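You operate a simulated robot arm through the tools that you are given. There is no shell and no other tool.

You are at the controls of a simulated robot arm. One attempt, no reset.

TASK
Gauge the crimped stub lead, then band the grey lead: red from 8.5 mm, else blue.
Fine: one stroke, fingers clear; both leads stay in their cradles, jaw shut, drawers out.

It is judged by the outcome, as a careful person would: the job done as asked, and still so three seconds after it is handed in. It fails if anything else is knocked over, pushed out of place, dropped, spilled or broken.

THE ROBOT
A 7-joint arm with a two-finger parallel gripper, fixed in place. Base frame: the origin is on the floor under the middle of its stand, x ahead of it, y to its left, z up. Units: m, degrees, N and s.
With the tool pointing down near the work surface it reaches from about 0.1 to 0.8 m from the base axis. Its first joint turns from -166.0 to 166.0 degrees. Payload 3.43 kg.
The tool frame sits at the grasp point between the pads (the TCP): z along the fingers, y along the line on which they close. The tips reach 0.034 m beyond it. The gripper opens to 0.128 m. The fingers are 0.024 m wide and 0.012 m thick; the gripper's body (0.048 by 0.13 m) begins 0.096 m behind the TCP.
Orientation is that of the tool frame in the base frame, as a unit quaternion [x, y, z, w]. With the fingers straight down and closing along the base's y, the tool's x points along the base's -x, its y along +y and its z along -z.

THE INTERFACE
- The arm moves only by the tool step_arm. Its argument "commands" is a list that holds one entry, the list of rows, each a list of 7 numbers: the shift along the tool's x, y, z in units of 20 mm (1.0 is 20 mm), then the turn, a rotation vector about the tool's x, y, z in units of 8 degrees (1.0 is 8 degrees), then the opening, from 0 (shut) to 1 (fully open). In form: [[[tx, ty, tz, rx, ry, rz, jaw], ...]]. A call has 1 to 20 rows; each row shifts and turns the commanded pose from where the row before left it, along the tool's axes as they then stand. A call with a number of a shift or a turn outside -1 to 1 is refused whole. Each row takes 0.2 s and may step no farther than 0.05 m and 8.6 degrees from the row before; otherwise, or with a gripper value out of range, the whole call is refused. A pose out of reach is approached as far as the arm can. The call stops where the force on the tool passes 50 N (or 10 N more than at its start, if that is more) or the arm is blocked; 0.2 s more then pass. The fingers move at their own pace (about 0.153 m/s each) and stop on an object; they squeeze with about 24 N. The grip force told is the motor's: it shows also when the fingers shut on nothing. Time passes only in rows, and 0.2 s behind the last, so rows that do not move let the fingers close. The reply holds the time, the measured pose of the TCP, the force on the tool along the base axes, the opening and the grip force, in the units named above and with some noise, with the torque about the TCP (base axes, N m) and any sound that the robot's microphone picked up, and new pictures: "views" is both (left out), scene, wrist or none.
- Cameras (640 x 400 px; columns grow to the right, rows downward): "scene" is fixed at [0.0491, 0.5002, 1.1851]; the picture's right is [0.16, -0.99, 0.00], its down [-0.67, -0.11, -0.73] and it looks along [0.72, 0.12, -0.68] (base axes); focal length 214 px, centre (320, 200). "wrist" rides on the gripper at [0.076, -0.011, -0.16] in the tool frame; the picture's right is [0.15, 0.99, 0.00], its down [-0.88, 0.13, -0.45] and it looks along [-0.45, 0.07, 0.89] (tool axes); focal length 234 px, centre (320, 200). There is no depth. A picture from a camera that has moved, and an enlarged one, comes with that camera's place and axes in the base frame and with its lens.
- inspect(camera, box): a new picture of the part [left, top, right, bottom] of that camera's present view, enlarged. It takes no simulated time.
- sign_off(): hands the job in; it is judged then, once.

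Places have to be worked out from the pictures, the camera data and where the tool is seen. Open the gripper and draw the arm clear of the work before you hand the job in, unless the task says otherwise.

The tools are called after ">>>" by a JSON object that holds its "method" and its "body". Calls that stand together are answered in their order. step_arm: Moves the arm, as the interface text tells. Its arguments: {"type":"object","properties":{"commands":{"type":"array"},"views":{"type":"string","enum":["both","scene","wrist","none"]}},"required":["commands"]} The other tools are called the same way: inspect (camera, box) takes an enlarged picture of a part of a camera's view; sign_off () hands the job in.

At the start:

```text
time_s: 0.0
tcp_pos: [0.6543, 0.4116, 0.9994]
ee_rot: [0.0, 1.0, 0.001, 0.001]
force: [-0.5, 0.6, -0.3]
torque: [-0.04, 0.0, -0.03]
grip_width: 0.1282
grip_force: 0.1
```

scene: 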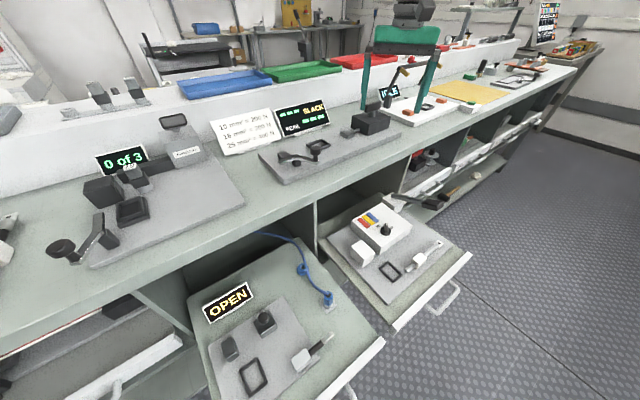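
wrist: 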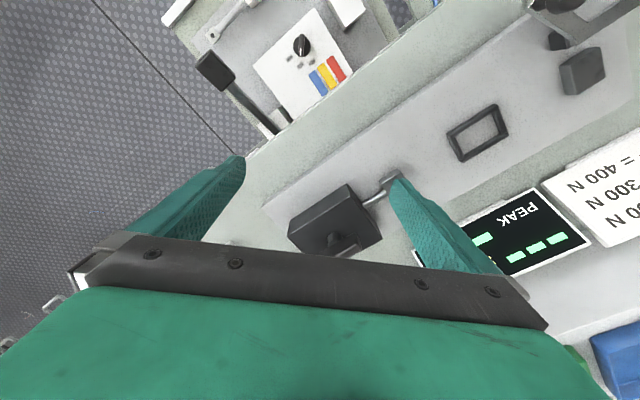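

The scene shows two open drawers: one with a display reading "OPEN" (probably the gauge) and one with a selector and colour bars (probably the marker/bander). I'll enlarge these areas before moving anything.

>>> {"method": "inspect", "body": {"camera": "scene", "box": [180, 270, 390, 400]}}

>>> {"method": "inspect", "body": {"camera": "scene", "box": [310, 180, 480, 330]}}

>>> {"method": "inspect", "body": {"camera": "scene", "box": [0, 90, 260, 300]}}

>>> {"method": "inspect", "body": {"camera": "wrist", "box": [160, 0, 420, 160]}}

```text
3.05 times, centred on (285, 335) of scene
camera zoom: at [0.0491, 0.5002, 1.1851], right [0.16, -0.99, 0.0], down [-0.67, -0.11, -0.73], along [0.72, 0.12, -0.68], focal length 654 px, centre (427, -211)
```

zoom: 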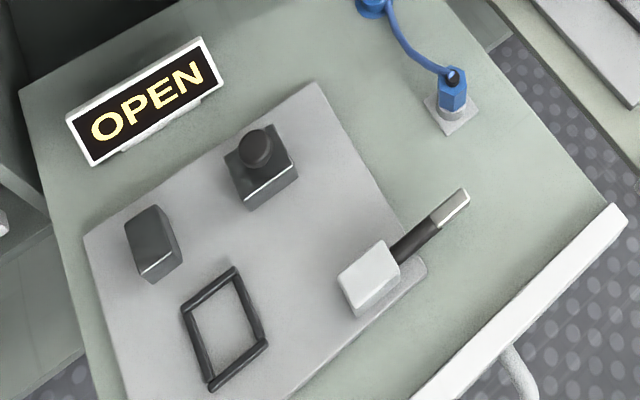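

```text
2.67 times, centred on (395, 255) of scene
camera zoom: at [0.0491, 0.5002, 1.1851], right [0.16, -0.99, 0.0], down [-0.67, -0.11, -0.73], along [0.72, 0.12, -0.68], focal length 572 px, centre (120, 53)
```

zoom: 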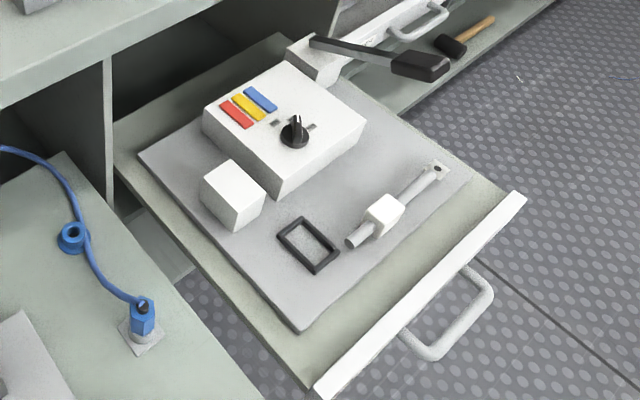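

```text
1.90 times, centred on (130, 195) of scene
camera zoom: at [0.0491, 0.5002, 1.1851], right [0.16, -0.99, 0.0], down [-0.67, -0.11, -0.73], along [0.72, 0.12, -0.68], focal length 408 px, centre (682, 210)
```

zoom: 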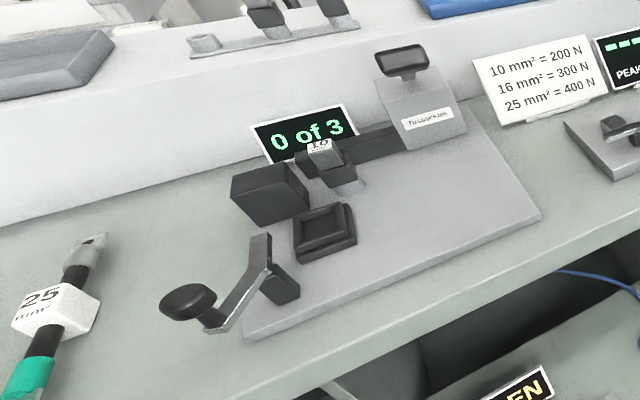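

```text
2.46 times, centred on (290, 80) of wrist
camera zoom: at [0.5768, 0.3987, 1.159], right [-0.15, 0.99, 0.0], down [0.88, 0.13, 0.46], along [0.45, 0.07, -0.89], focal length 576 px, centre (394, 495)
```

zoom: 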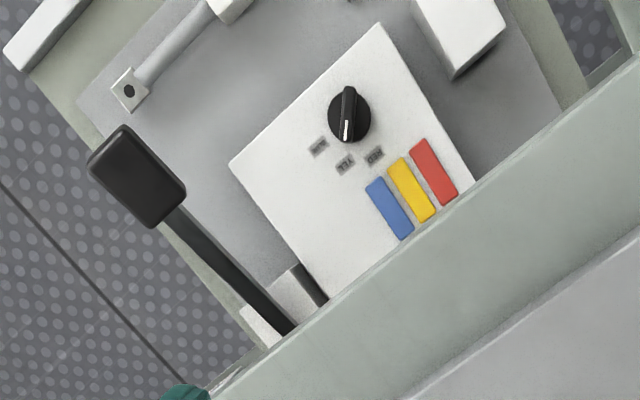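

From the two cameras I triangulate the selector knob at about (0.525, 0.36, 0.636), and the left drawer's cradle near (0.15, 0.56, ~0.6). Staying high, I'll move the arm back and to the left so the wrist camera looks down on the left drawer.

>>> {"method": "step_arm", "body": {"commands": [[[1, 0.4, 0, 0, 0, 0, 1], [1, 0.4, 0, 0, 0, 0, 1], [1, 0.4, 0, 0, 0, 0, 1], [1, 0.4, 0, 0, 0, 0, 1], [1, 0.4, 0, 0, 0, 0, 1], [1, 0.4, 0, 0, 0, 0, 1], [1, 0.4, 0, 0, 0, 0, 1], [1, 0.4, 0, 0, 0, 0, 1], [1, 0.4, 0, 0, 0, 0, 1], [1, 0.4, 0, 0, 0, 0, 1], [1, 0.4, 0, 0, 0, 0, 1], [1, 0.4, 0, 0, 0, 0, 1], [1, 0.4, 0, 0, 0, 0, 1], [1, 0.4, 0, 0, 0, 0, 1], [1, 0.4, 0, 0, 0, 0, 1], [1, 0.4, 0, 0, 0, 0, 1], [1, 0.4, 0, 0, 0, 0, 1], [1, 0.4, 0, 0, 0, 0, 1]]], "views": "both"}}

```text
time_s: 3.8
tcp_pos: [0.2946, 0.5546, 0.999]
ee_rot: [0.0, 1.0, 0.001, 0.002]
force: [0.0, -0.9, -0.5]
torque: [-0.01, -0.01, 0.0]
grip_width: 0.1281
grip_force: 0.0
camera wrist: at [0.2175, 0.5428, 1.16], right [-0.15, 0.99, 0.0], down [0.88, 0.13, 0.46], along [0.45, 0.07, -0.89], focal length 234 px, centre (320, 200)
```

scene: 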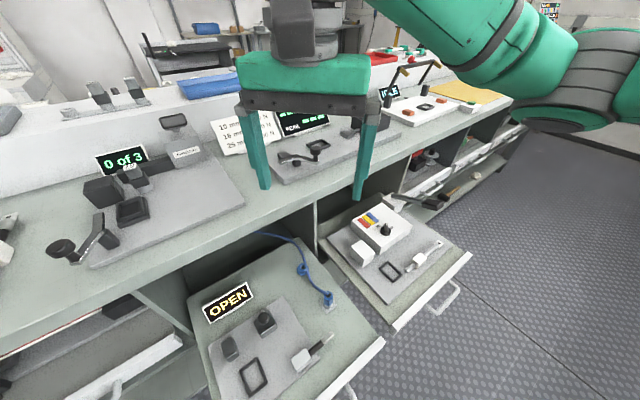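
wrist: 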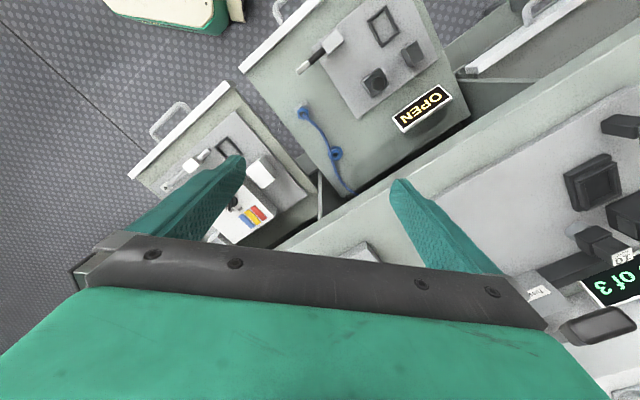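

The wrist camera now sees both drawers. I'll enlarge each one.

>>> {"method": "inspect", "body": {"camera": "wrist", "box": [280, 0, 470, 140]}}

>>> {"method": "inspect", "body": {"camera": "wrist", "box": [140, 100, 320, 240]}}

>>> {"method": "inspect", "body": {"camera": "scene", "box": [200, 300, 340, 400]}}

```text
2.86 times, centred on (375, 70) of wrist
camera zoom: at [0.2175, 0.5428, 1.16], right [-0.15, 0.99, 0.0], down [0.88, 0.13, 0.46], along [0.45, 0.07, -0.89], focal length 669 px, centre (163, 571)
```

zoom: 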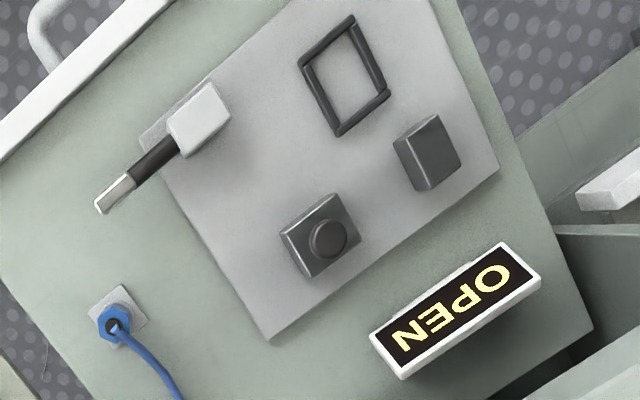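

```text
2.86 times, centred on (230, 170) of wrist
camera zoom: at [0.2175, 0.5428, 1.16], right [-0.15, 0.99, 0.0], down [0.88, 0.13, 0.46], along [0.45, 0.07, -0.89], focal length 669 px, centre (577, 286)
```

zoom: 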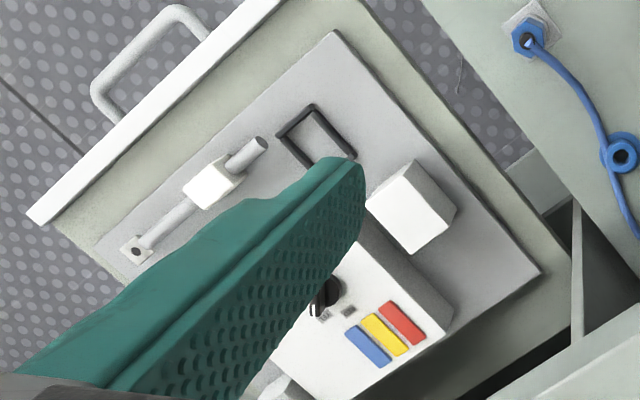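

```text
4.00 times, centred on (270, 350) of scene
camera zoom: at [0.0491, 0.5002, 1.1851], right [0.16, -0.99, 0.0], down [-0.67, -0.11, -0.73], along [0.72, 0.12, -0.68], focal length 858 px, centre (520, -400)
```

zoom: 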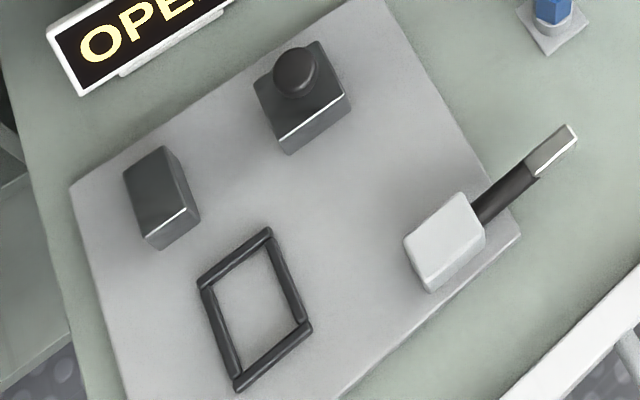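

The gauge in the left drawer has a fixed black anvil and a sliding box with a round knob as the other jaw. The black frame looks like a nest for the white cradle. The bench edge runs at roughly 45°, so I'll turn the tool to match the drawer and drop lower over the gauge for a closer look.

>>> {"method": "step_arm", "body": {"commands": [[[0.957, 0.614, 0, 0, 0, 0, 1], [0.957, 0.614, 0, 0, 0, 0, 1], [0.957, 0.614, 0, 0, 0, 0, 1], [0.957, 0.614, 0, 0, 0, 0, 1], [0.957, 0.614, 0, 0, 0, 0, 1], [0.957, 0.614, 0, 0, 0, 0, 1], [0.957, 0.614, 0, 0, 0, 0, 1], [0, 0, 0, 0, 0, -0.979, 1], [0, 0, 0, 0, 0, -0.979, 1], [0, 0, 0, 0, 0, -0.979, 1], [0, 0, 0, 0, 0, -0.979, 1], [0, 0, 0, 0, 0, -0.979, 1], [0, 0, 0, 0, 0, -0.979, 1], [0, 0, 1, 0, 0, 0, 1], [0, 0, 1, 0, 0, 0, 1], [0, 0, 1, 0, 0, 0, 1], [0, 0, 1, 0, 0, 0, 1], [0, 0, 1, 0, 0, 0, 1], [0, 0, 1, 0, 0, 0, 1]]], "views": "both"}}

```text
time_s: 7.8
tcp_pos: [0.1585, 0.6401, 0.8787]
ee_rot: [-0.4, 0.917, 0.001, 0.001]
force: [-0.2, -0.6, 0.4]
torque: [-0.04, 0.03, 0.01]
grip_width: 0.128
grip_force: 0.2
camera wrist: at [0.1148, 0.5755, 1.0385], right [-0.82, 0.57, 0.0], down [0.5, 0.73, 0.46], along [0.26, 0.38, -0.89], focal length 234 px, centre (320, 200)
```

scene: 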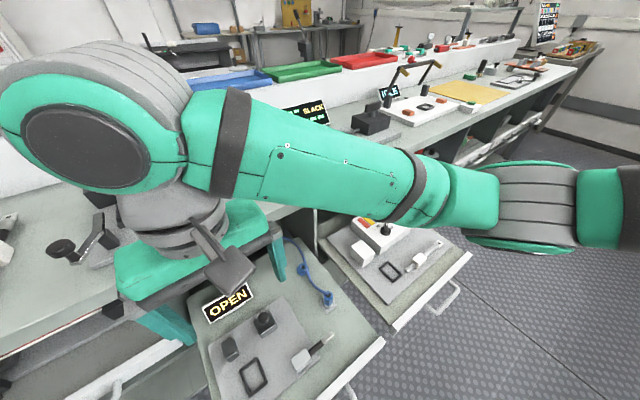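
wrist: 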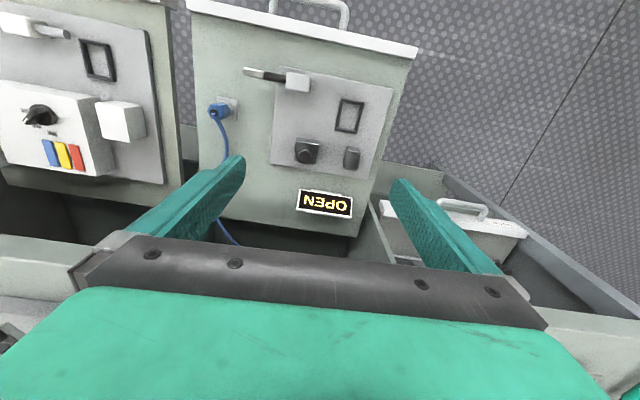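

The view is now aligned with the drawers. I'll enlarge the gauge plate and the bander plate.

>>> {"method": "inspect", "body": {"camera": "wrist", "box": [220, 50, 400, 220]}}

>>> {"method": "inspect", "body": {"camera": "wrist", "box": [0, 0, 190, 190]}}

>>> {"method": "inspect", "body": {"camera": "wrist", "box": [230, 60, 330, 120]}}

```text
2.35 times, centred on (310, 135) of wrist
camera zoom: at [0.1148, 0.5755, 1.0385], right [-0.82, 0.57, 0.0], down [0.5, 0.73, 0.46], along [0.26, 0.38, -0.89], focal length 551 px, centre (344, 353)
```

zoom: 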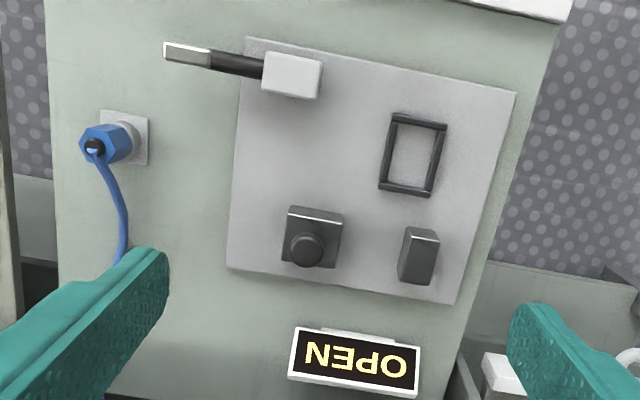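

```text
2.11 times, centred on (95, 95) of wrist
camera zoom: at [0.1148, 0.5755, 1.0385], right [-0.82, 0.57, 0.0], down [0.5, 0.73, 0.46], along [0.26, 0.38, -0.89], focal length 493 px, centre (794, 421)
```

zoom: 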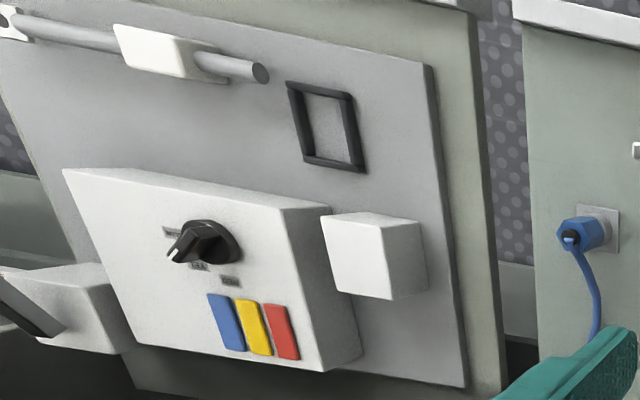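

```text
6.40 times, centred on (280, 90) of wrist
camera zoom: at [0.1148, 0.5755, 1.0385], right [-0.82, 0.57, 0.0], down [0.5, 0.73, 0.46], along [0.26, 0.38, -0.89], focal length 1499 px, centre (576, 904)
```

zoom: 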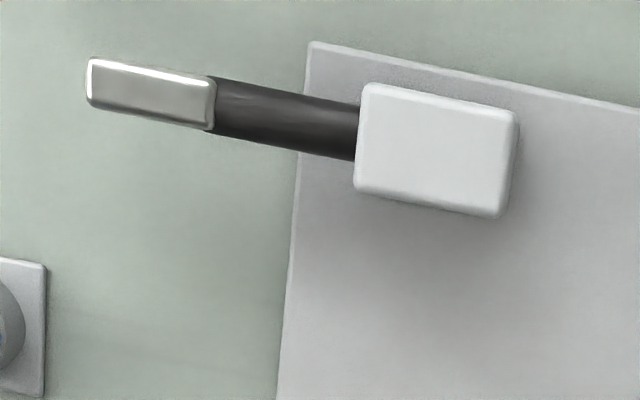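

The cradle measures about 36 × 23 mm, centred near (0.147, 0.560), with its lead lying along the 45° bench direction. The nest is near (0.106, 0.656). I'll descend a bit more, still over the drawer, to refine heights and see the jaw.

>>> {"method": "step_arm", "body": {"commands": [[[0.6, 0, 1, 0, 0, -0.25, 1], [0.6, 0, 1, 0, 0, 0, 1], [0, 0, 1, 0, 0, 0, 1], [0, 0, 1, 0, 0, 0, 1], [0, 0, 1, 0, 0, 0, 1], [0, 0, 1, 0, 0, 0, 1], [0, 0, 0, 0, 0, 0, 1]]], "views": "both"}}

```text
time_s: 9.4
tcp_pos: [0.1429, 0.6231, 0.7595]
ee_rot: [-0.415, 0.91, 0.0, 0.0]
force: [-0.4, -0.4, 0.6]
torque: [0.0, -0.04, -0.01]
grip_width: 0.128
grip_force: 0.0
camera wrist: at [0.1011, 0.5572, 0.9188], right [-0.84, 0.54, 0.0], down [0.48, 0.75, 0.46], along [0.25, 0.39, -0.89], focal length 234 px, centre (320, 200)
```

scene: 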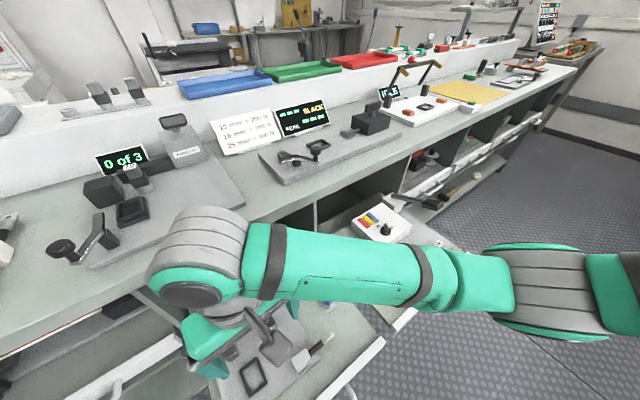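
wrist: 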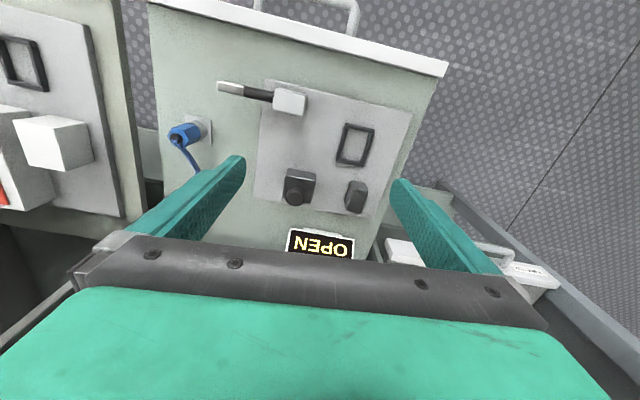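

I've come down to about 0.76. I'll zoom in on the gauge plate to refine the positions.

>>> {"method": "inspect", "body": {"camera": "wrist", "box": [205, 60, 415, 230]}}

>>> {"method": "inspect", "body": {"camera": "wrist", "box": [270, 110, 390, 220]}}

>>> {"method": "inspect", "body": {"camera": "wrist", "box": [210, 70, 330, 130]}}

```text
2.35 times, centred on (310, 145) of wrist
camera zoom: at [0.1011, 0.5572, 0.9188], right [-0.84, 0.54, 0.0], down [0.48, 0.75, 0.46], along [0.25, 0.39, -0.89], focal length 551 px, centre (344, 329)
```

zoom: 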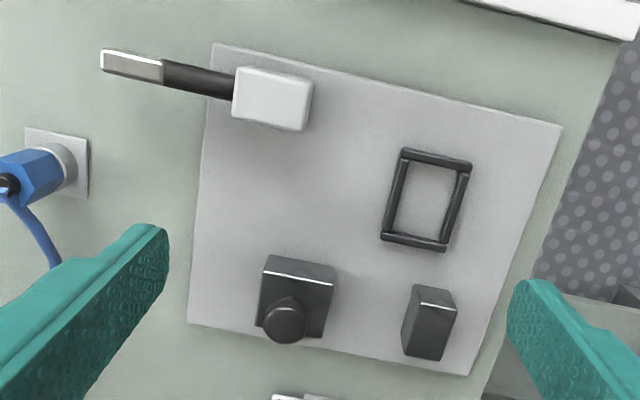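

```text
3.64 times, centred on (330, 165) of wrist
camera zoom: at [0.1011, 0.5572, 0.9188], right [-0.84, 0.54, 0.0], down [0.48, 0.75, 0.46], along [0.25, 0.39, -0.89], focal length 852 px, centre (284, 327)
```

zoom: 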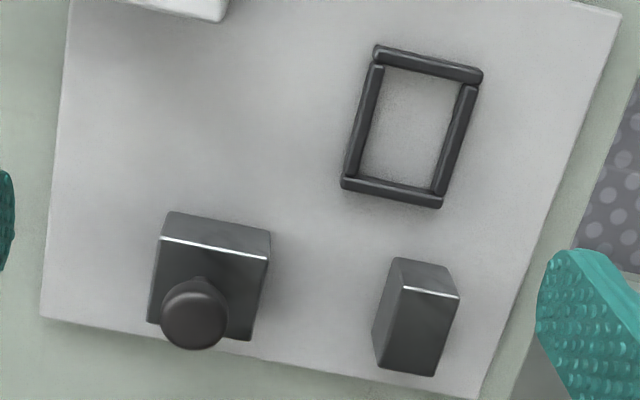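

```text
5.33 times, centred on (270, 100) of wrist
camera zoom: at [0.1011, 0.5572, 0.9188], right [-0.84, 0.54, 0.0], down [0.48, 0.75, 0.46], along [0.25, 0.39, -0.89], focal length 1249 px, centre (587, 733)
```

zoom: 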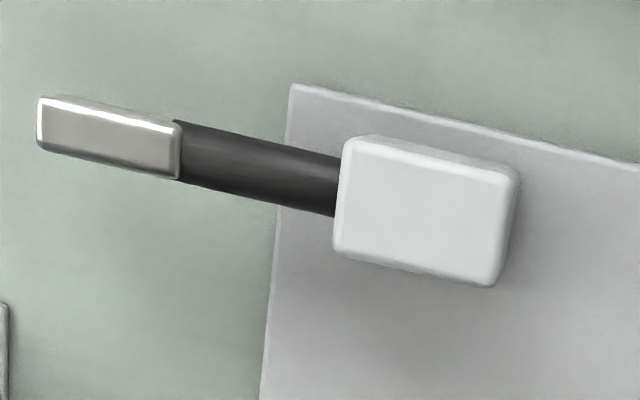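

Two-view triangulation puts the cradle top at z≈0.612 and the plate at z≈0.586. The cradle is at (0.145, 0.557) and the nest at (0.104, 0.652), with a 32 × 44 mm inside and its long side facing the jaws. I'll turn the tool 94° so it closes across the cradle, shift above it, and check before descending.

>>> {"method": "step_arm", "body": {"commands": [[[0, 0, 0, 0, 0, 0.979, 0.6], [0, 0, 0, 0, 0, 0.979, 0.6], [0, 0, 0, 0, 0, 0.979, 0.6], [0, 0, 0, 0, 0, 0.979, 0.6], [0, 0, 0, 0, 0, 0.979, 0.6], [0, 0, 0, 0, 0, 0.979, 0.6], [0, 0, 0, 0, 0, 0.979, 0.6], [0, 0, 0, 0, 0, 0.979, 0.6], [0, 0, 0, 0, 0, 0.979, 0.6], [0, 0, 0, 0, 0, 0.979, 0.6], [0, 0, 0, 0, 0, 0.979, 0.6], [0, 0, 0, 0, 0, 0.979, 0.6], [-0.807, -0.75, 0, 0, 0, 0, 0.6], [-0.807, -0.75, 0, 0, 0, 0, 0.6], [-0.807, -0.75, 0, 0, 0, 0, 0.6], [0, 0, 0, 0, 0, 0, 0.6]]], "views": "both"}}

```text
time_s: 12.8
tcp_pos: [0.1457, 0.5563, 0.7627]
ee_rot: [0.382, 0.924, 0.001, 0.001]
force: [0.4, 0.7, 0.0]
torque: [0.0, 0.05, 0.01]
grip_width: 0.077
grip_force: 0.0
camera wrist: at [0.0835, 0.602, 0.9213], right [0.6, 0.8, 0.0], down [0.72, -0.53, 0.46], along [0.37, -0.27, -0.89], focal length 234 px, centre (320, 200)
```

scene: 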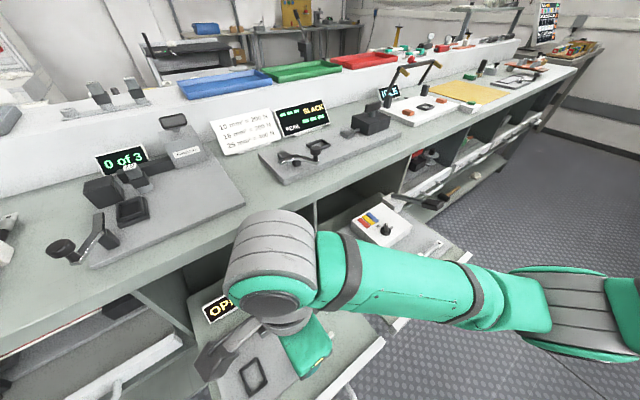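
wrist: 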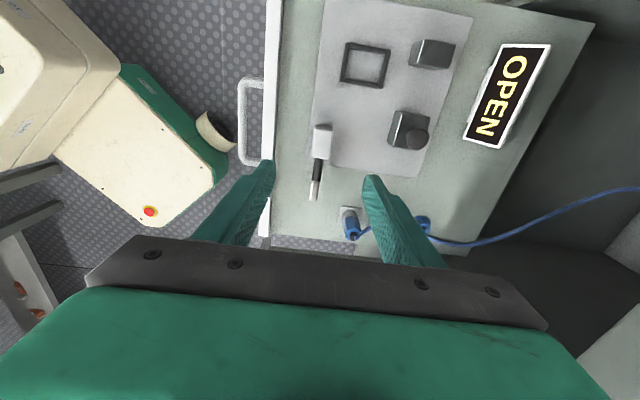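

The cradle is nearly under the gripper. I'll zoom in to measure how far off it is.

>>> {"method": "inspect", "body": {"camera": "wrist", "box": [270, 90, 400, 220]}}

>>> {"method": "inspect", "body": {"camera": "wrist", "box": [300, 20, 480, 180]}}

```text
3.08 times, centred on (335, 155) of wrist
camera zoom: at [0.0835, 0.602, 0.9213], right [0.6, 0.8, 0.0], down [0.72, -0.53, 0.46], along [0.37, -0.27, -0.89], focal length 720 px, centre (274, 338)
```

zoom: 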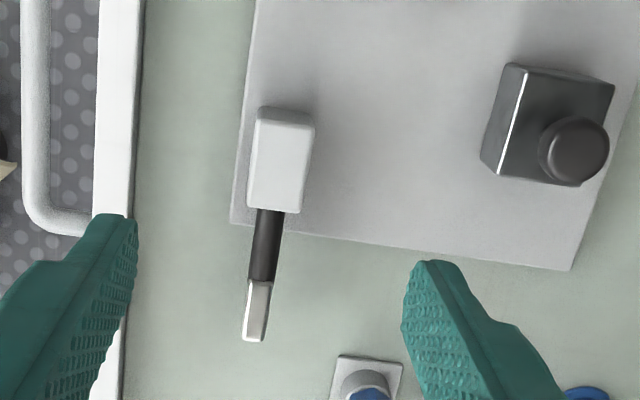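

```text
2.50 times, centred on (390, 100) of wrist
camera zoom: at [0.0835, 0.602, 0.9213], right [0.6, 0.8, 0.0], down [0.72, -0.53, 0.46], along [0.37, -0.27, -0.89], focal length 585 px, centre (145, 450)
```

zoom: 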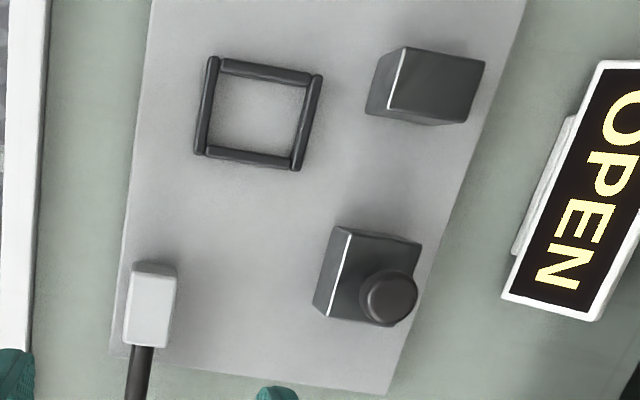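

The cradle is within 2–3 mm of the tool axis and aligned to about 2°. I'll correct by 2 mm and descend to z≈0.629 with the fingers about 58 mm apart, so the tips stay 9 mm above the plate and will clear the nest bars later.

>>> {"method": "step_arm", "body": {"commands": [[[0, 0.1, 1, 0, 0, 0, 0.47], [0, 0, 1, 0, 0, 0, 0.47], [0, 0, 1, 0, 0, 0, 0.47], [0, 0, 1, 0, 0, 0, 0.47], [0, 0, 1, 0, 0, 0, 0.47], [0, 0, 0.8, 0, 0, 0, 0.47], [0, 0, 0.5, 0, 0, 0, 0.47], [0, 0, 0.2, 0, 0, 0, 0.47], [0, 0, 0, 0, 0, 0, 0.47]]], "views": "both"}}

```text
time_s: 14.8
tcp_pos: [0.1477, 0.5591, 0.6298]
ee_rot: [0.381, 0.925, 0.001, 0.001]
force: [0.2, 0.5, -0.1]
torque: [-0.04, 0.01, -0.02]
grip_width: 0.06
grip_force: 0.0
camera wrist: at [0.0853, 0.604, 0.7895], right [0.59, 0.8, 0.0], down [0.71, -0.53, 0.46], along [0.37, -0.27, -0.89], focal length 234 px, centre (320, 200)
```

scene: 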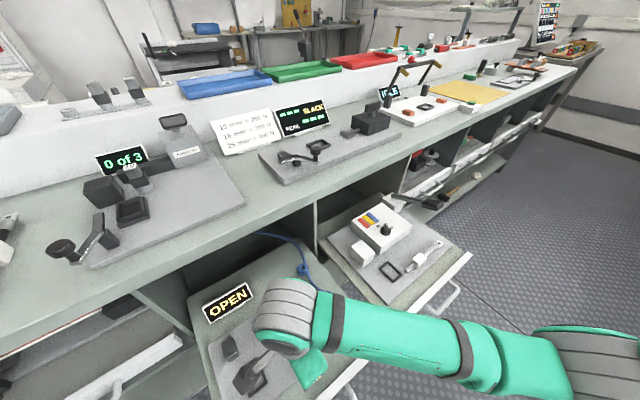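
wrist: 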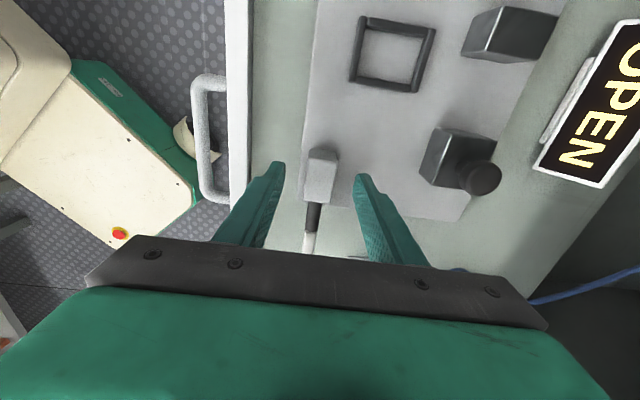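

The fingers now straddle the cradle with nothing touching. I'll check closely before closing.

>>> {"method": "inspect", "body": {"camera": "wrist", "box": [240, 120, 400, 270]}}

>>> {"method": "inspect", "body": {"camera": "wrist", "box": [330, 0, 570, 210]}}

```text
2.67 times, centred on (320, 195) of wrist
camera zoom: at [0.0853, 0.604, 0.7895], right [0.59, 0.8, 0.0], down [0.71, -0.53, 0.46], along [0.37, -0.27, -0.89], focal length 624 px, centre (320, 213)
```

zoom: 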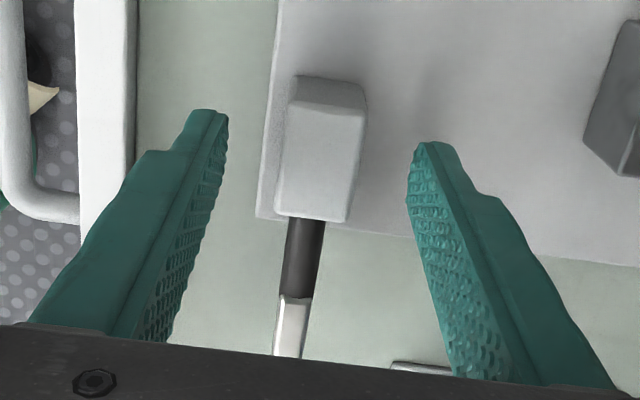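

```text
1.90 times, centred on (450, 105) of wrist
camera zoom: at [0.0853, 0.604, 0.7895], right [0.59, 0.8, 0.0], down [0.71, -0.53, 0.46], along [0.37, -0.27, -0.89], focal length 446 px, centre (72, 381)
```

zoom: 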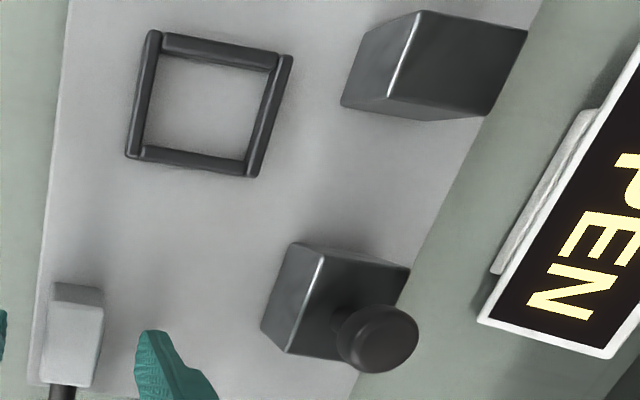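

The cradle is centred between the fingers, about 4 mm off along the lead. I'll nudge by that amount and close on it.

>>> {"method": "step_arm", "body": {"commands": [[[0.2, 0, 0, 0, 0, 0, 0.47], [0, 0, 0, 0, 0, 0, 0.47], [0, 0, 0, 0, 0, 0, 0.3], [0, 0, 0, 0, 0, 0, 0.2], [0, 0, 0, 0, 0, 0, 0.1], [0, 0, 0, 0, 0, 0, 0], [0, 0, 0, 0, 0, 0, 0]]], "views": "wrist"}}

```text
time_s: 16.4
tcp_pos: [0.1447, 0.562, 0.629]
ee_rot: [0.382, 0.924, 0.001, 0.001]
force: [0.2, 0.3, -0.4]
torque: [0.02, 0.02, -0.02]
grip_width: 0.0252
grip_force: 23.9
camera wrist: at [0.0825, 0.6066, 0.7893], right [0.59, 0.8, 0.0], down [0.71, -0.53, 0.46], along [0.37, -0.27, -0.89], focal length 234 px, centre (320, 200)
```

wrist: 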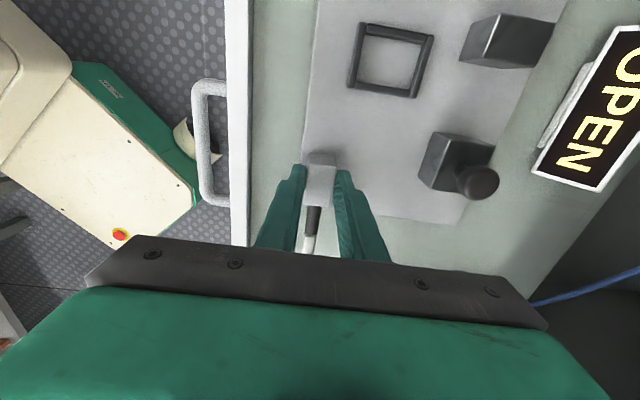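

The grip is good at 25.2 mm and 24 N. I'll lift slowly and check that the lead comes up with its cradle.

>>> {"method": "step_arm", "body": {"commands": [[[0, 0, -0.3, 0, 0, 0, 0], [0, 0, -0.5, 0, 0, 0, 0], [0, 0, -0.6, 0, 0, 0, 0], [0, 0, -0.6, 0, 0, 0, 0], [0, 0, -0.6, 0, 0, 0, 0], [0, 0, -0.6, 0, 0, 0, 0], [0, 0, -0.5, 0, 0, 0, 0], [0, 0, 0, 0, 0, 0, 0]]], "views": "both"}}

```text
time_s: 18.2
tcp_pos: [0.147, 0.5623, 0.7027]
ee_rot: [0.382, 0.924, 0.001, 0.0]
force: [0.7, 0.2, -1.2]
torque: [0.0, 0.03, 0.04]
grip_width: 0.0252
grip_force: 24.0
camera wrist: at [0.0831, 0.6067, 0.8631], right [0.59, 0.8, 0.0], down [0.71, -0.53, 0.46], along [0.37, -0.27, -0.89], focal length 234 px, centre (320, 200)
```

scene: 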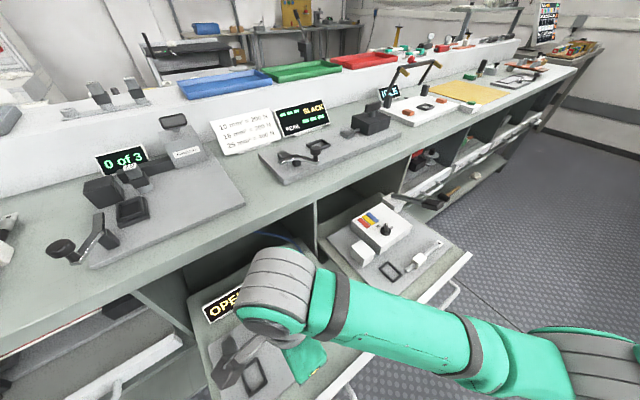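
wrist: 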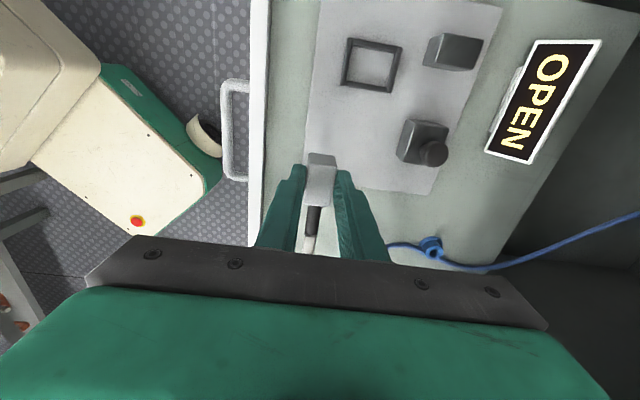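

The cradle and lead lifted together, with about 1.2 N of weight. I'll turn 90° counter-clockwise so the lead points at the jaws and move above the nest at the same height.

>>> {"method": "step_arm", "body": {"commands": [[[0, 0, 0, 0, 0, -0.4, 0], [0, 0, 0, 0, 0, -0.8, 0], [0, 0, 0, 0, 0, -0.8, 0], [0, 0, 0, 0, 0, -0.8, 0], [0, 0, 0, 0, 0, -0.8, 0], [0, 0, 0, 0, 0, -0.8, 0], [0, 0, 0, 0, 0, -0.8, 0], [0, 0, 0, 0, 0, -0.8, 0], [0, 0, 0, 0, 0, -0.8, 0], [0, 0, 0, 0, 0, -0.8, 0], [0, 0, 0, 0, 0, -0.8, 0], [0, 0, 0, 0, 0, -0.8, 0], [0, 0, 0, 0, 0, -0.8, 0], [0, 0, 0, 0, 0, -0.8, 0], [0, 0, 0, 0, 0, -0.45, 0], [0, 0, 0, 0, 0, 0, 0]]], "views": "wrist"}}

>>> {"method": "step_arm", "body": {"commands": [[[-0.2, 0.45, 0, 0, 0, 0, 0], [-0.3, 0.7, 0, 0, 0, 0, 0], [-0.3, 0.7, 0, 0, 0, 0, 0], [-0.3, 0.7, 0, 0, 0, 0, 0], [-0.3, 0.7, 0, 0, 0, 0, 0], [-0.3, 0.7, 0, 0, 0, 0, 0], [-0.2, 0.45, 0, 0, 0, 0, 0], [0, 0, 0, 0, 0, 0, 0]]], "views": "both"}}

```text
time_s: 21.6
tcp_pos: [0.1452, 0.5612, 0.702]
ee_rot: [-0.383, 0.924, 0.0, 0.0]
force: [0.0, 0.1, 0.2]
torque: [-0.05, 0.0, 0.02]
grip_width: 0.025
grip_force: 24.2
camera wrist: at [0.0986, 0.4984, 0.8621], right [-0.8, 0.59, 0.0], down [0.53, 0.72, 0.46], along [0.27, 0.37, -0.89], focal length 234 px, centre (320, 200)
```

wrist: 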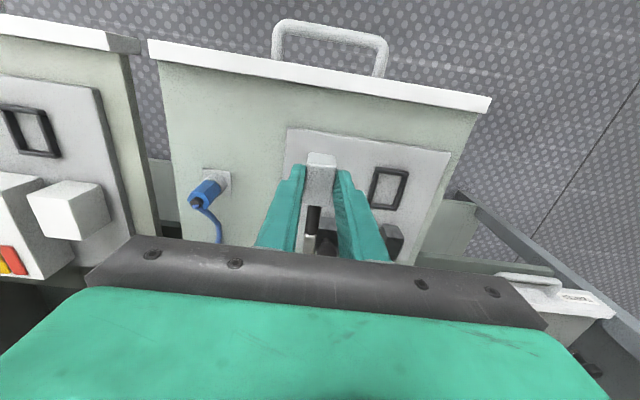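

```text
time_s: 23.4
tcp_pos: [0.1081, 0.6511, 0.7024]
ee_rot: [-0.383, 0.924, 0.0, 0.001]
force: [-1.1, 0.4, -1.9]
torque: [-0.01, 0.04, 0.01]
grip_width: 0.0252
grip_force: 24.1
camera wrist: at [0.0624, 0.5881, 0.8619], right [-0.8, 0.59, 0.0], down [0.53, 0.72, 0.46], along [0.27, 0.37, -0.89], focal length 234 px, centre (320, 200)
```

scene: 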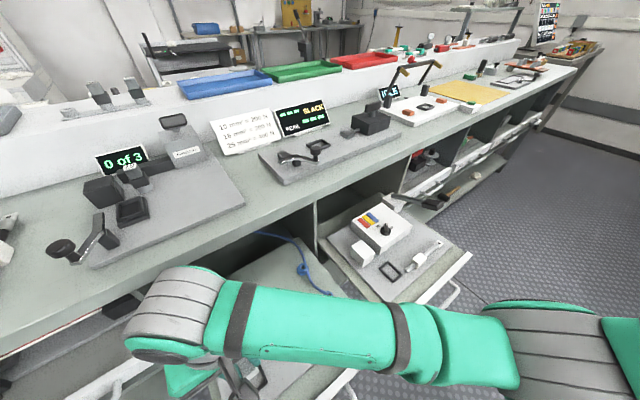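
wrist: 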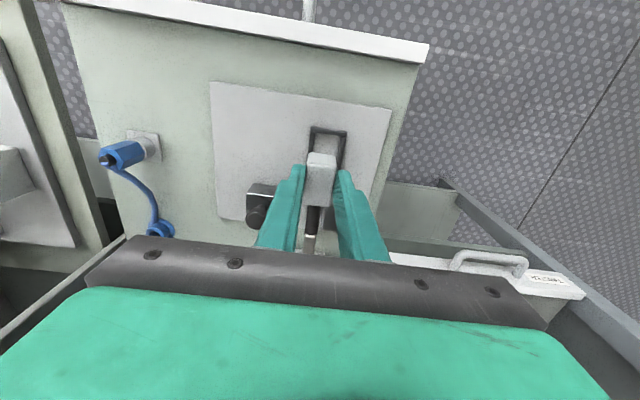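

I'm above the nest. I'll zoom in to check the alignment between the cradle and the frame.

>>> {"method": "inspect", "body": {"camera": "wrist", "box": [270, 100, 400, 210]}}

>>> {"method": "inspect", "body": {"camera": "wrist", "box": [200, 70, 410, 260]}}

```text
3.64 times, centred on (335, 155) of wrist
camera zoom: at [0.0624, 0.5881, 0.8619], right [-0.8, 0.59, 0.0], down [0.53, 0.72, 0.46], along [0.27, 0.37, -0.89], focal length 852 px, centre (266, 364)
```

zoom: 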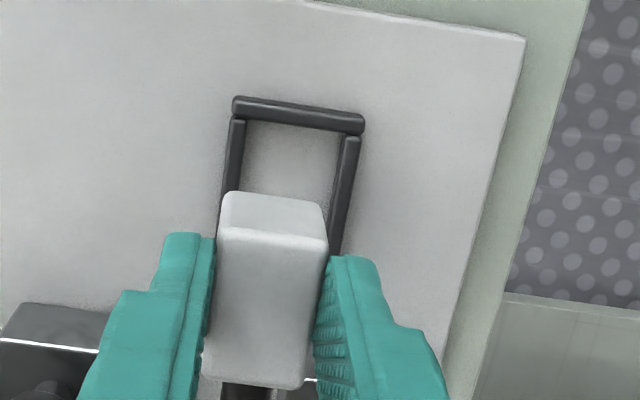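

```text
2.11 times, centred on (305, 165) of wrist
camera zoom: at [0.0624, 0.5881, 0.8619], right [-0.8, 0.59, 0.0], down [0.53, 0.72, 0.46], along [0.27, 0.37, -0.89], focal length 493 px, centre (352, 274)
```

zoom: 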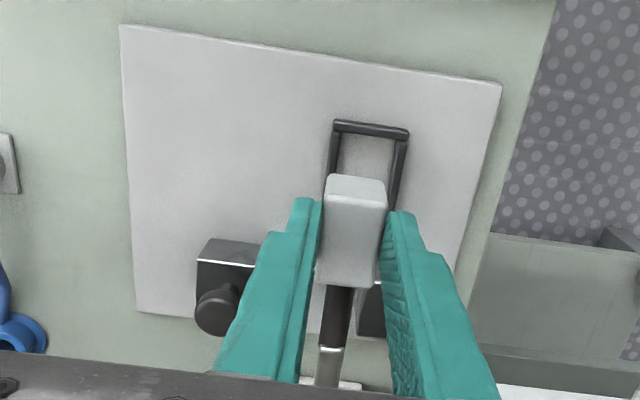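

The nest centre is about 6–7 mm further toward the anvil, along tool +y, and the angles match. I'll shift 6 mm, descend most of the way, and look again.

>>> {"method": "step_arm", "body": {"commands": [[[0.05, 0.3, 0, 0, 0, 0, 0], [0, 0, 0.5, 0, 0, 0, 0], [0, 0, 0.6, 0, 0, 0, 0], [0, 0, 0.6, 0, 0, 0, 0], [0, 0, 0.4, 0, 0, 0, 0], [0, 0, 0, 0, 0, 0, 0]]], "views": "wrist"}}

>>> {"method": "inspect", "body": {"camera": "wrist", "box": [240, 90, 420, 260]}}

```text
time_s: 24.8
tcp_pos: [0.1053, 0.6533, 0.6621]
ee_rot: [-0.383, 0.924, 0.0, 0.001]
force: [-0.5, -0.7, 0.4]
torque: [0.02, 0.0, 0.01]
grip_width: 0.025
grip_force: 23.9
camera wrist: at [0.0585, 0.5907, 0.8212], right [-0.8, 0.59, 0.0], down [0.53, 0.71, 0.46], along [0.27, 0.37, -0.89], focal length 234 px, centre (320, 200)
```

wrist: 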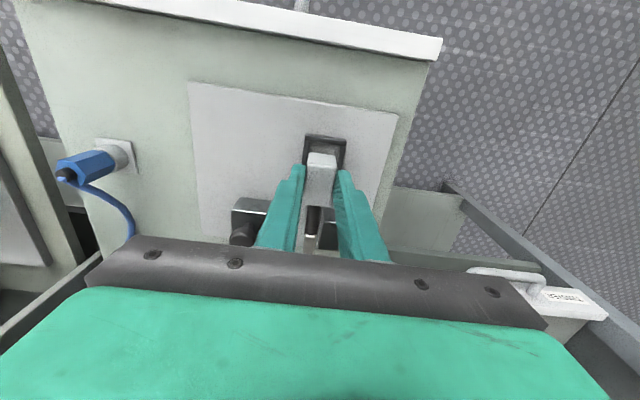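

```text
2.35 times, centred on (330, 175) of wrist
camera zoom: at [0.0585, 0.5907, 0.8212], right [-0.8, 0.59, 0.0], down [0.53, 0.71, 0.46], along [0.27, 0.37, -0.89], focal length 551 px, centre (296, 259)
```

zoom: 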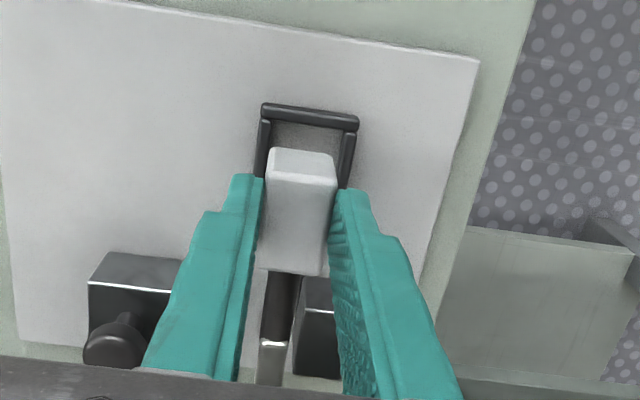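

The lead is dropping in just beside the anvil. I'll look closely at that gap and at the frame before finishing the descent.

>>> {"method": "inspect", "body": {"camera": "wrist", "box": [290, 190, 360, 260]}}

>>> {"method": "inspect", "body": {"camera": "wrist", "box": [285, 120, 365, 190]}}

```text
5.71 times, centred on (325, 225) of wrist
camera zoom: at [0.0585, 0.5907, 0.8212], right [-0.8, 0.59, 0.0], down [0.53, 0.71, 0.46], along [0.27, 0.37, -0.89], focal length 1338 px, centre (291, 57)
```

zoom: 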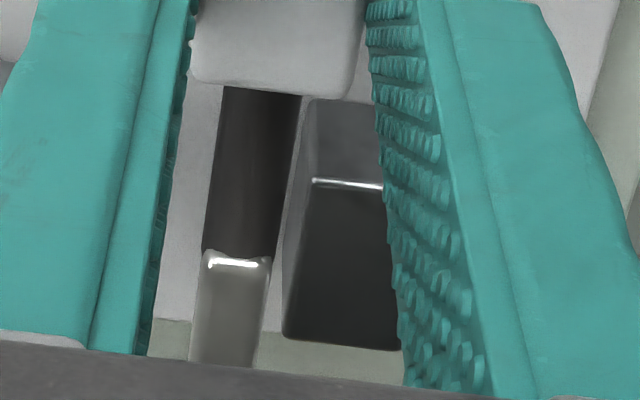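

```text
5.71 times, centred on (325, 155) of wrist
camera zoom: at [0.0585, 0.5907, 0.8212], right [-0.8, 0.59, 0.0], down [0.53, 0.71, 0.46], along [0.27, 0.37, -0.89], focal length 1338 px, centre (291, 457)
```

zoom: 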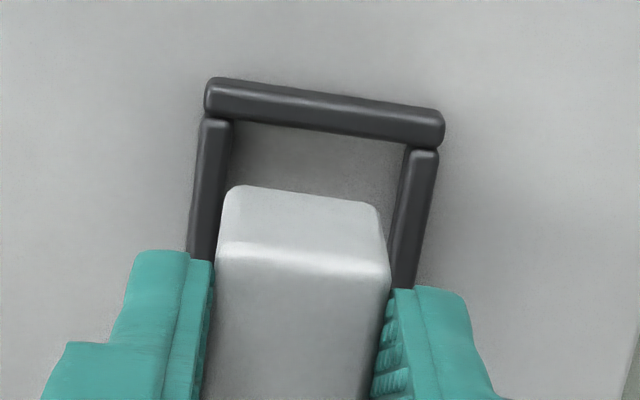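

The lug has about 5–7 mm of clearance to the anvil, and the nest centre is 2.5 mm further along +y. I'll centre it and lower gently onto the plate.

>>> {"method": "step_arm", "body": {"commands": [[[0, 0.12, 0, 0, 0, 0, 0], [0, 0, 0.4, 0, 0, 0, 0], [0, 0, 0.4, 0, 0, 0, 0], [0, 0, 0.4, 0, 0, 0, 0], [0, 0, 0.25, 0, 0, 0, 0], [0, 0, 0.1, 0, 0, 0, 0], [0, 0, 0, 0, 0, 0, 0]]], "views": "wrist"}}

>>> {"method": "inspect", "body": {"camera": "wrist", "box": [240, 90, 420, 260]}}

```text
time_s: 26.4
tcp_pos: [0.1035, 0.6538, 0.629]
ee_rot: [-0.384, 0.923, 0.0, 0.0]
force: [-0.3, 0.1, -0.8]
torque: [0.02, 0.02, 0.02]
grip_width: 0.0253
grip_force: 24.1
camera wrist: at [0.0566, 0.5928, 0.7899], right [-0.8, 0.59, 0.0], down [0.53, 0.71, 0.46], along [0.27, 0.37, -0.89], focal length 234 px, centre (320, 200)
```

wrist: 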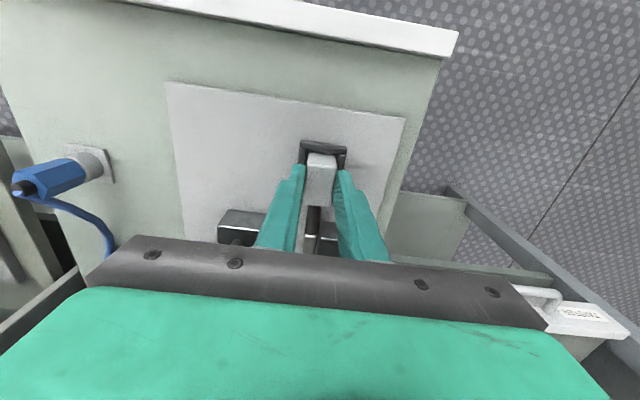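

```text
2.35 times, centred on (330, 175) of wrist
camera zoom: at [0.0566, 0.5928, 0.7899], right [-0.8, 0.59, 0.0], down [0.53, 0.71, 0.46], along [0.27, 0.37, -0.89], focal length 551 px, centre (296, 259)
```

zoom: 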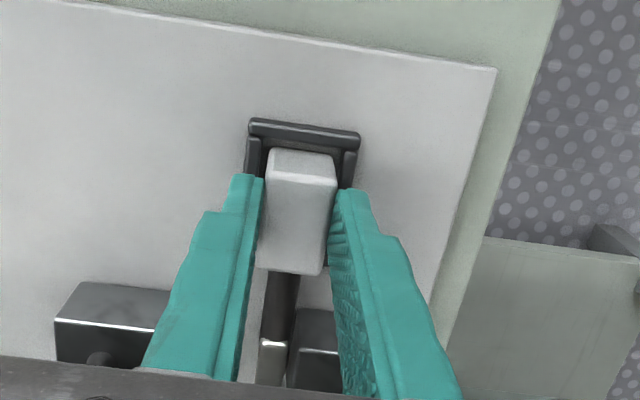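

There's no firm contact yet. I'll lower in 1 mm steps and feel for the plate.

>>> {"method": "step_arm", "body": {"commands": [[[0, 0, 0.05, 0, 0, 0, 0], [0, 0, 0.05, 0, 0, 0, 0], [0, 0, 0, 0, 0, 0, 0]]], "views": "none"}}

>>> {"method": "inspect", "body": {"camera": "wrist", "box": [285, 130, 365, 260]}}

```text
time_s: 27.2
tcp_pos: [0.103, 0.6549, 0.6293]
ee_rot: [-0.384, 0.923, 0.002, 0.001]
force: [1.6, -3.6, 17.3]
torque: [-0.3, 0.02, 0.0]
grip_width: 0.0252
grip_force: 24.2
```

```text
3.08 times, centred on (325, 195) of wrist
camera zoom: at [0.0565, 0.5933, 0.789], right [-0.8, 0.59, 0.0], down [0.53, 0.71, 0.46], along [0.27, 0.37, -0.89], focal length 720 px, centre (305, 215)
```

zoom: 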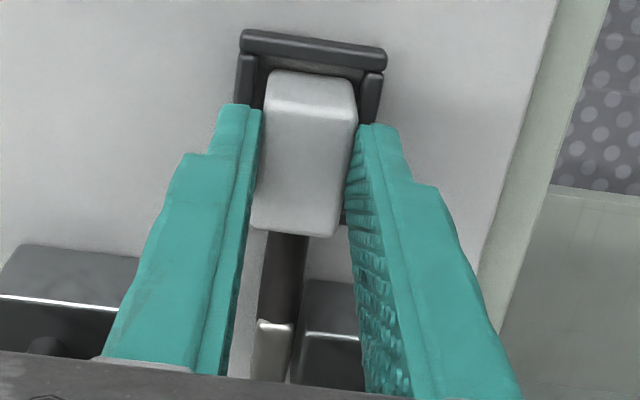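

Contact at 17 N at the same height as the original grasp, so the cradle is sitting on the plate. I'll ease off 1 mm, open, and rise clear to check.

>>> {"method": "step_arm", "body": {"commands": [[[0, 0, -0.06, 0, 0, 0, 0], [0, 0, 0, 0, 0, 0, 0.25], [0, 0, 0, 0, 0, 0, 0.3], [0, 0, 0, 0, 0, 0, 0.35], [0, 0, 0, 0, 0, 0, 0.4], [0, 0, -0.5, 0, 0, 0, 0.4], [0, 0, -0.8, 0, 0, 0, 0.4], [0, 0, -1, 0, 0, 0, 0.4], [0, 0, -1, 0, 0, 0, 0.4], [0, 0, -1, 0, 0, 0, 0.4], [0, 0, -1, 0, 0, 0, 0.4], [0, 0, 0, 0, 0, 0, 0.4]]], "views": "both"}}

>>> {"method": "inspect", "body": {"camera": "wrist", "box": [230, 100, 420, 260]}}

```text
time_s: 29.8
tcp_pos: [0.1034, 0.6556, 0.7359]
ee_rot: [-0.384, 0.923, 0.0, 0.001]
force: [0.2, 0.9, 0.3]
torque: [0.01, -0.02, -0.02]
grip_width: 0.0513
grip_force: 0.1
camera wrist: at [0.0562, 0.592, 0.8965], right [-0.8, 0.6, 0.0], down [0.53, 0.71, 0.46], along [0.27, 0.37, -0.89], focal length 234 px, centre (320, 200)
```

scene: 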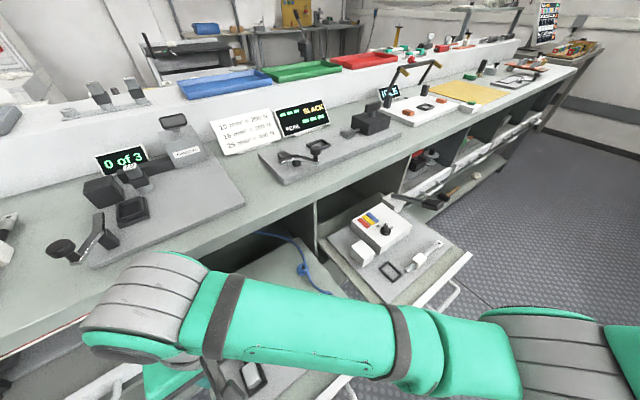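
wrist: 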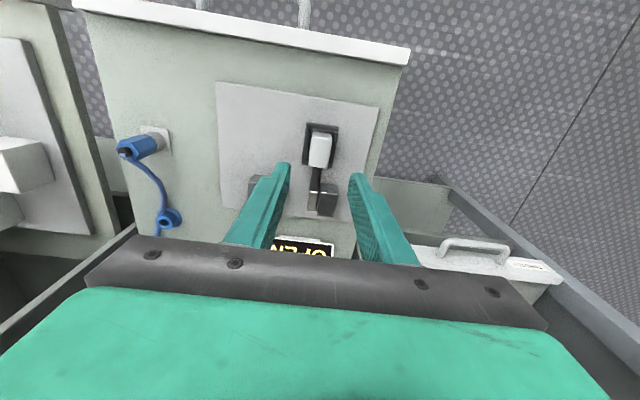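

```text
2.50 times, centred on (325, 180) of wrist
camera zoom: at [0.0562, 0.592, 0.8965], right [-0.8, 0.6, 0.0], down [0.53, 0.71, 0.46], along [0.27, 0.37, -0.89], focal length 585 px, centre (308, 250)
```

zoom: 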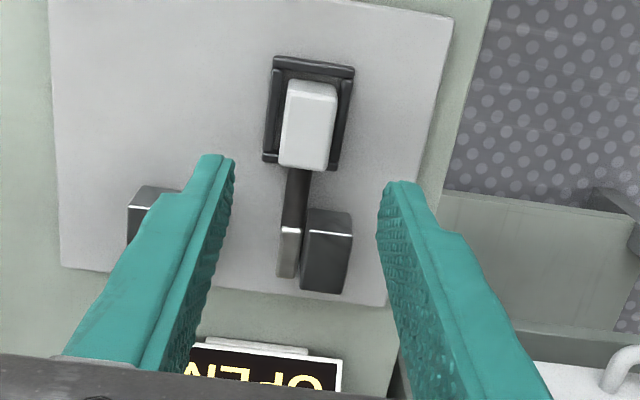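

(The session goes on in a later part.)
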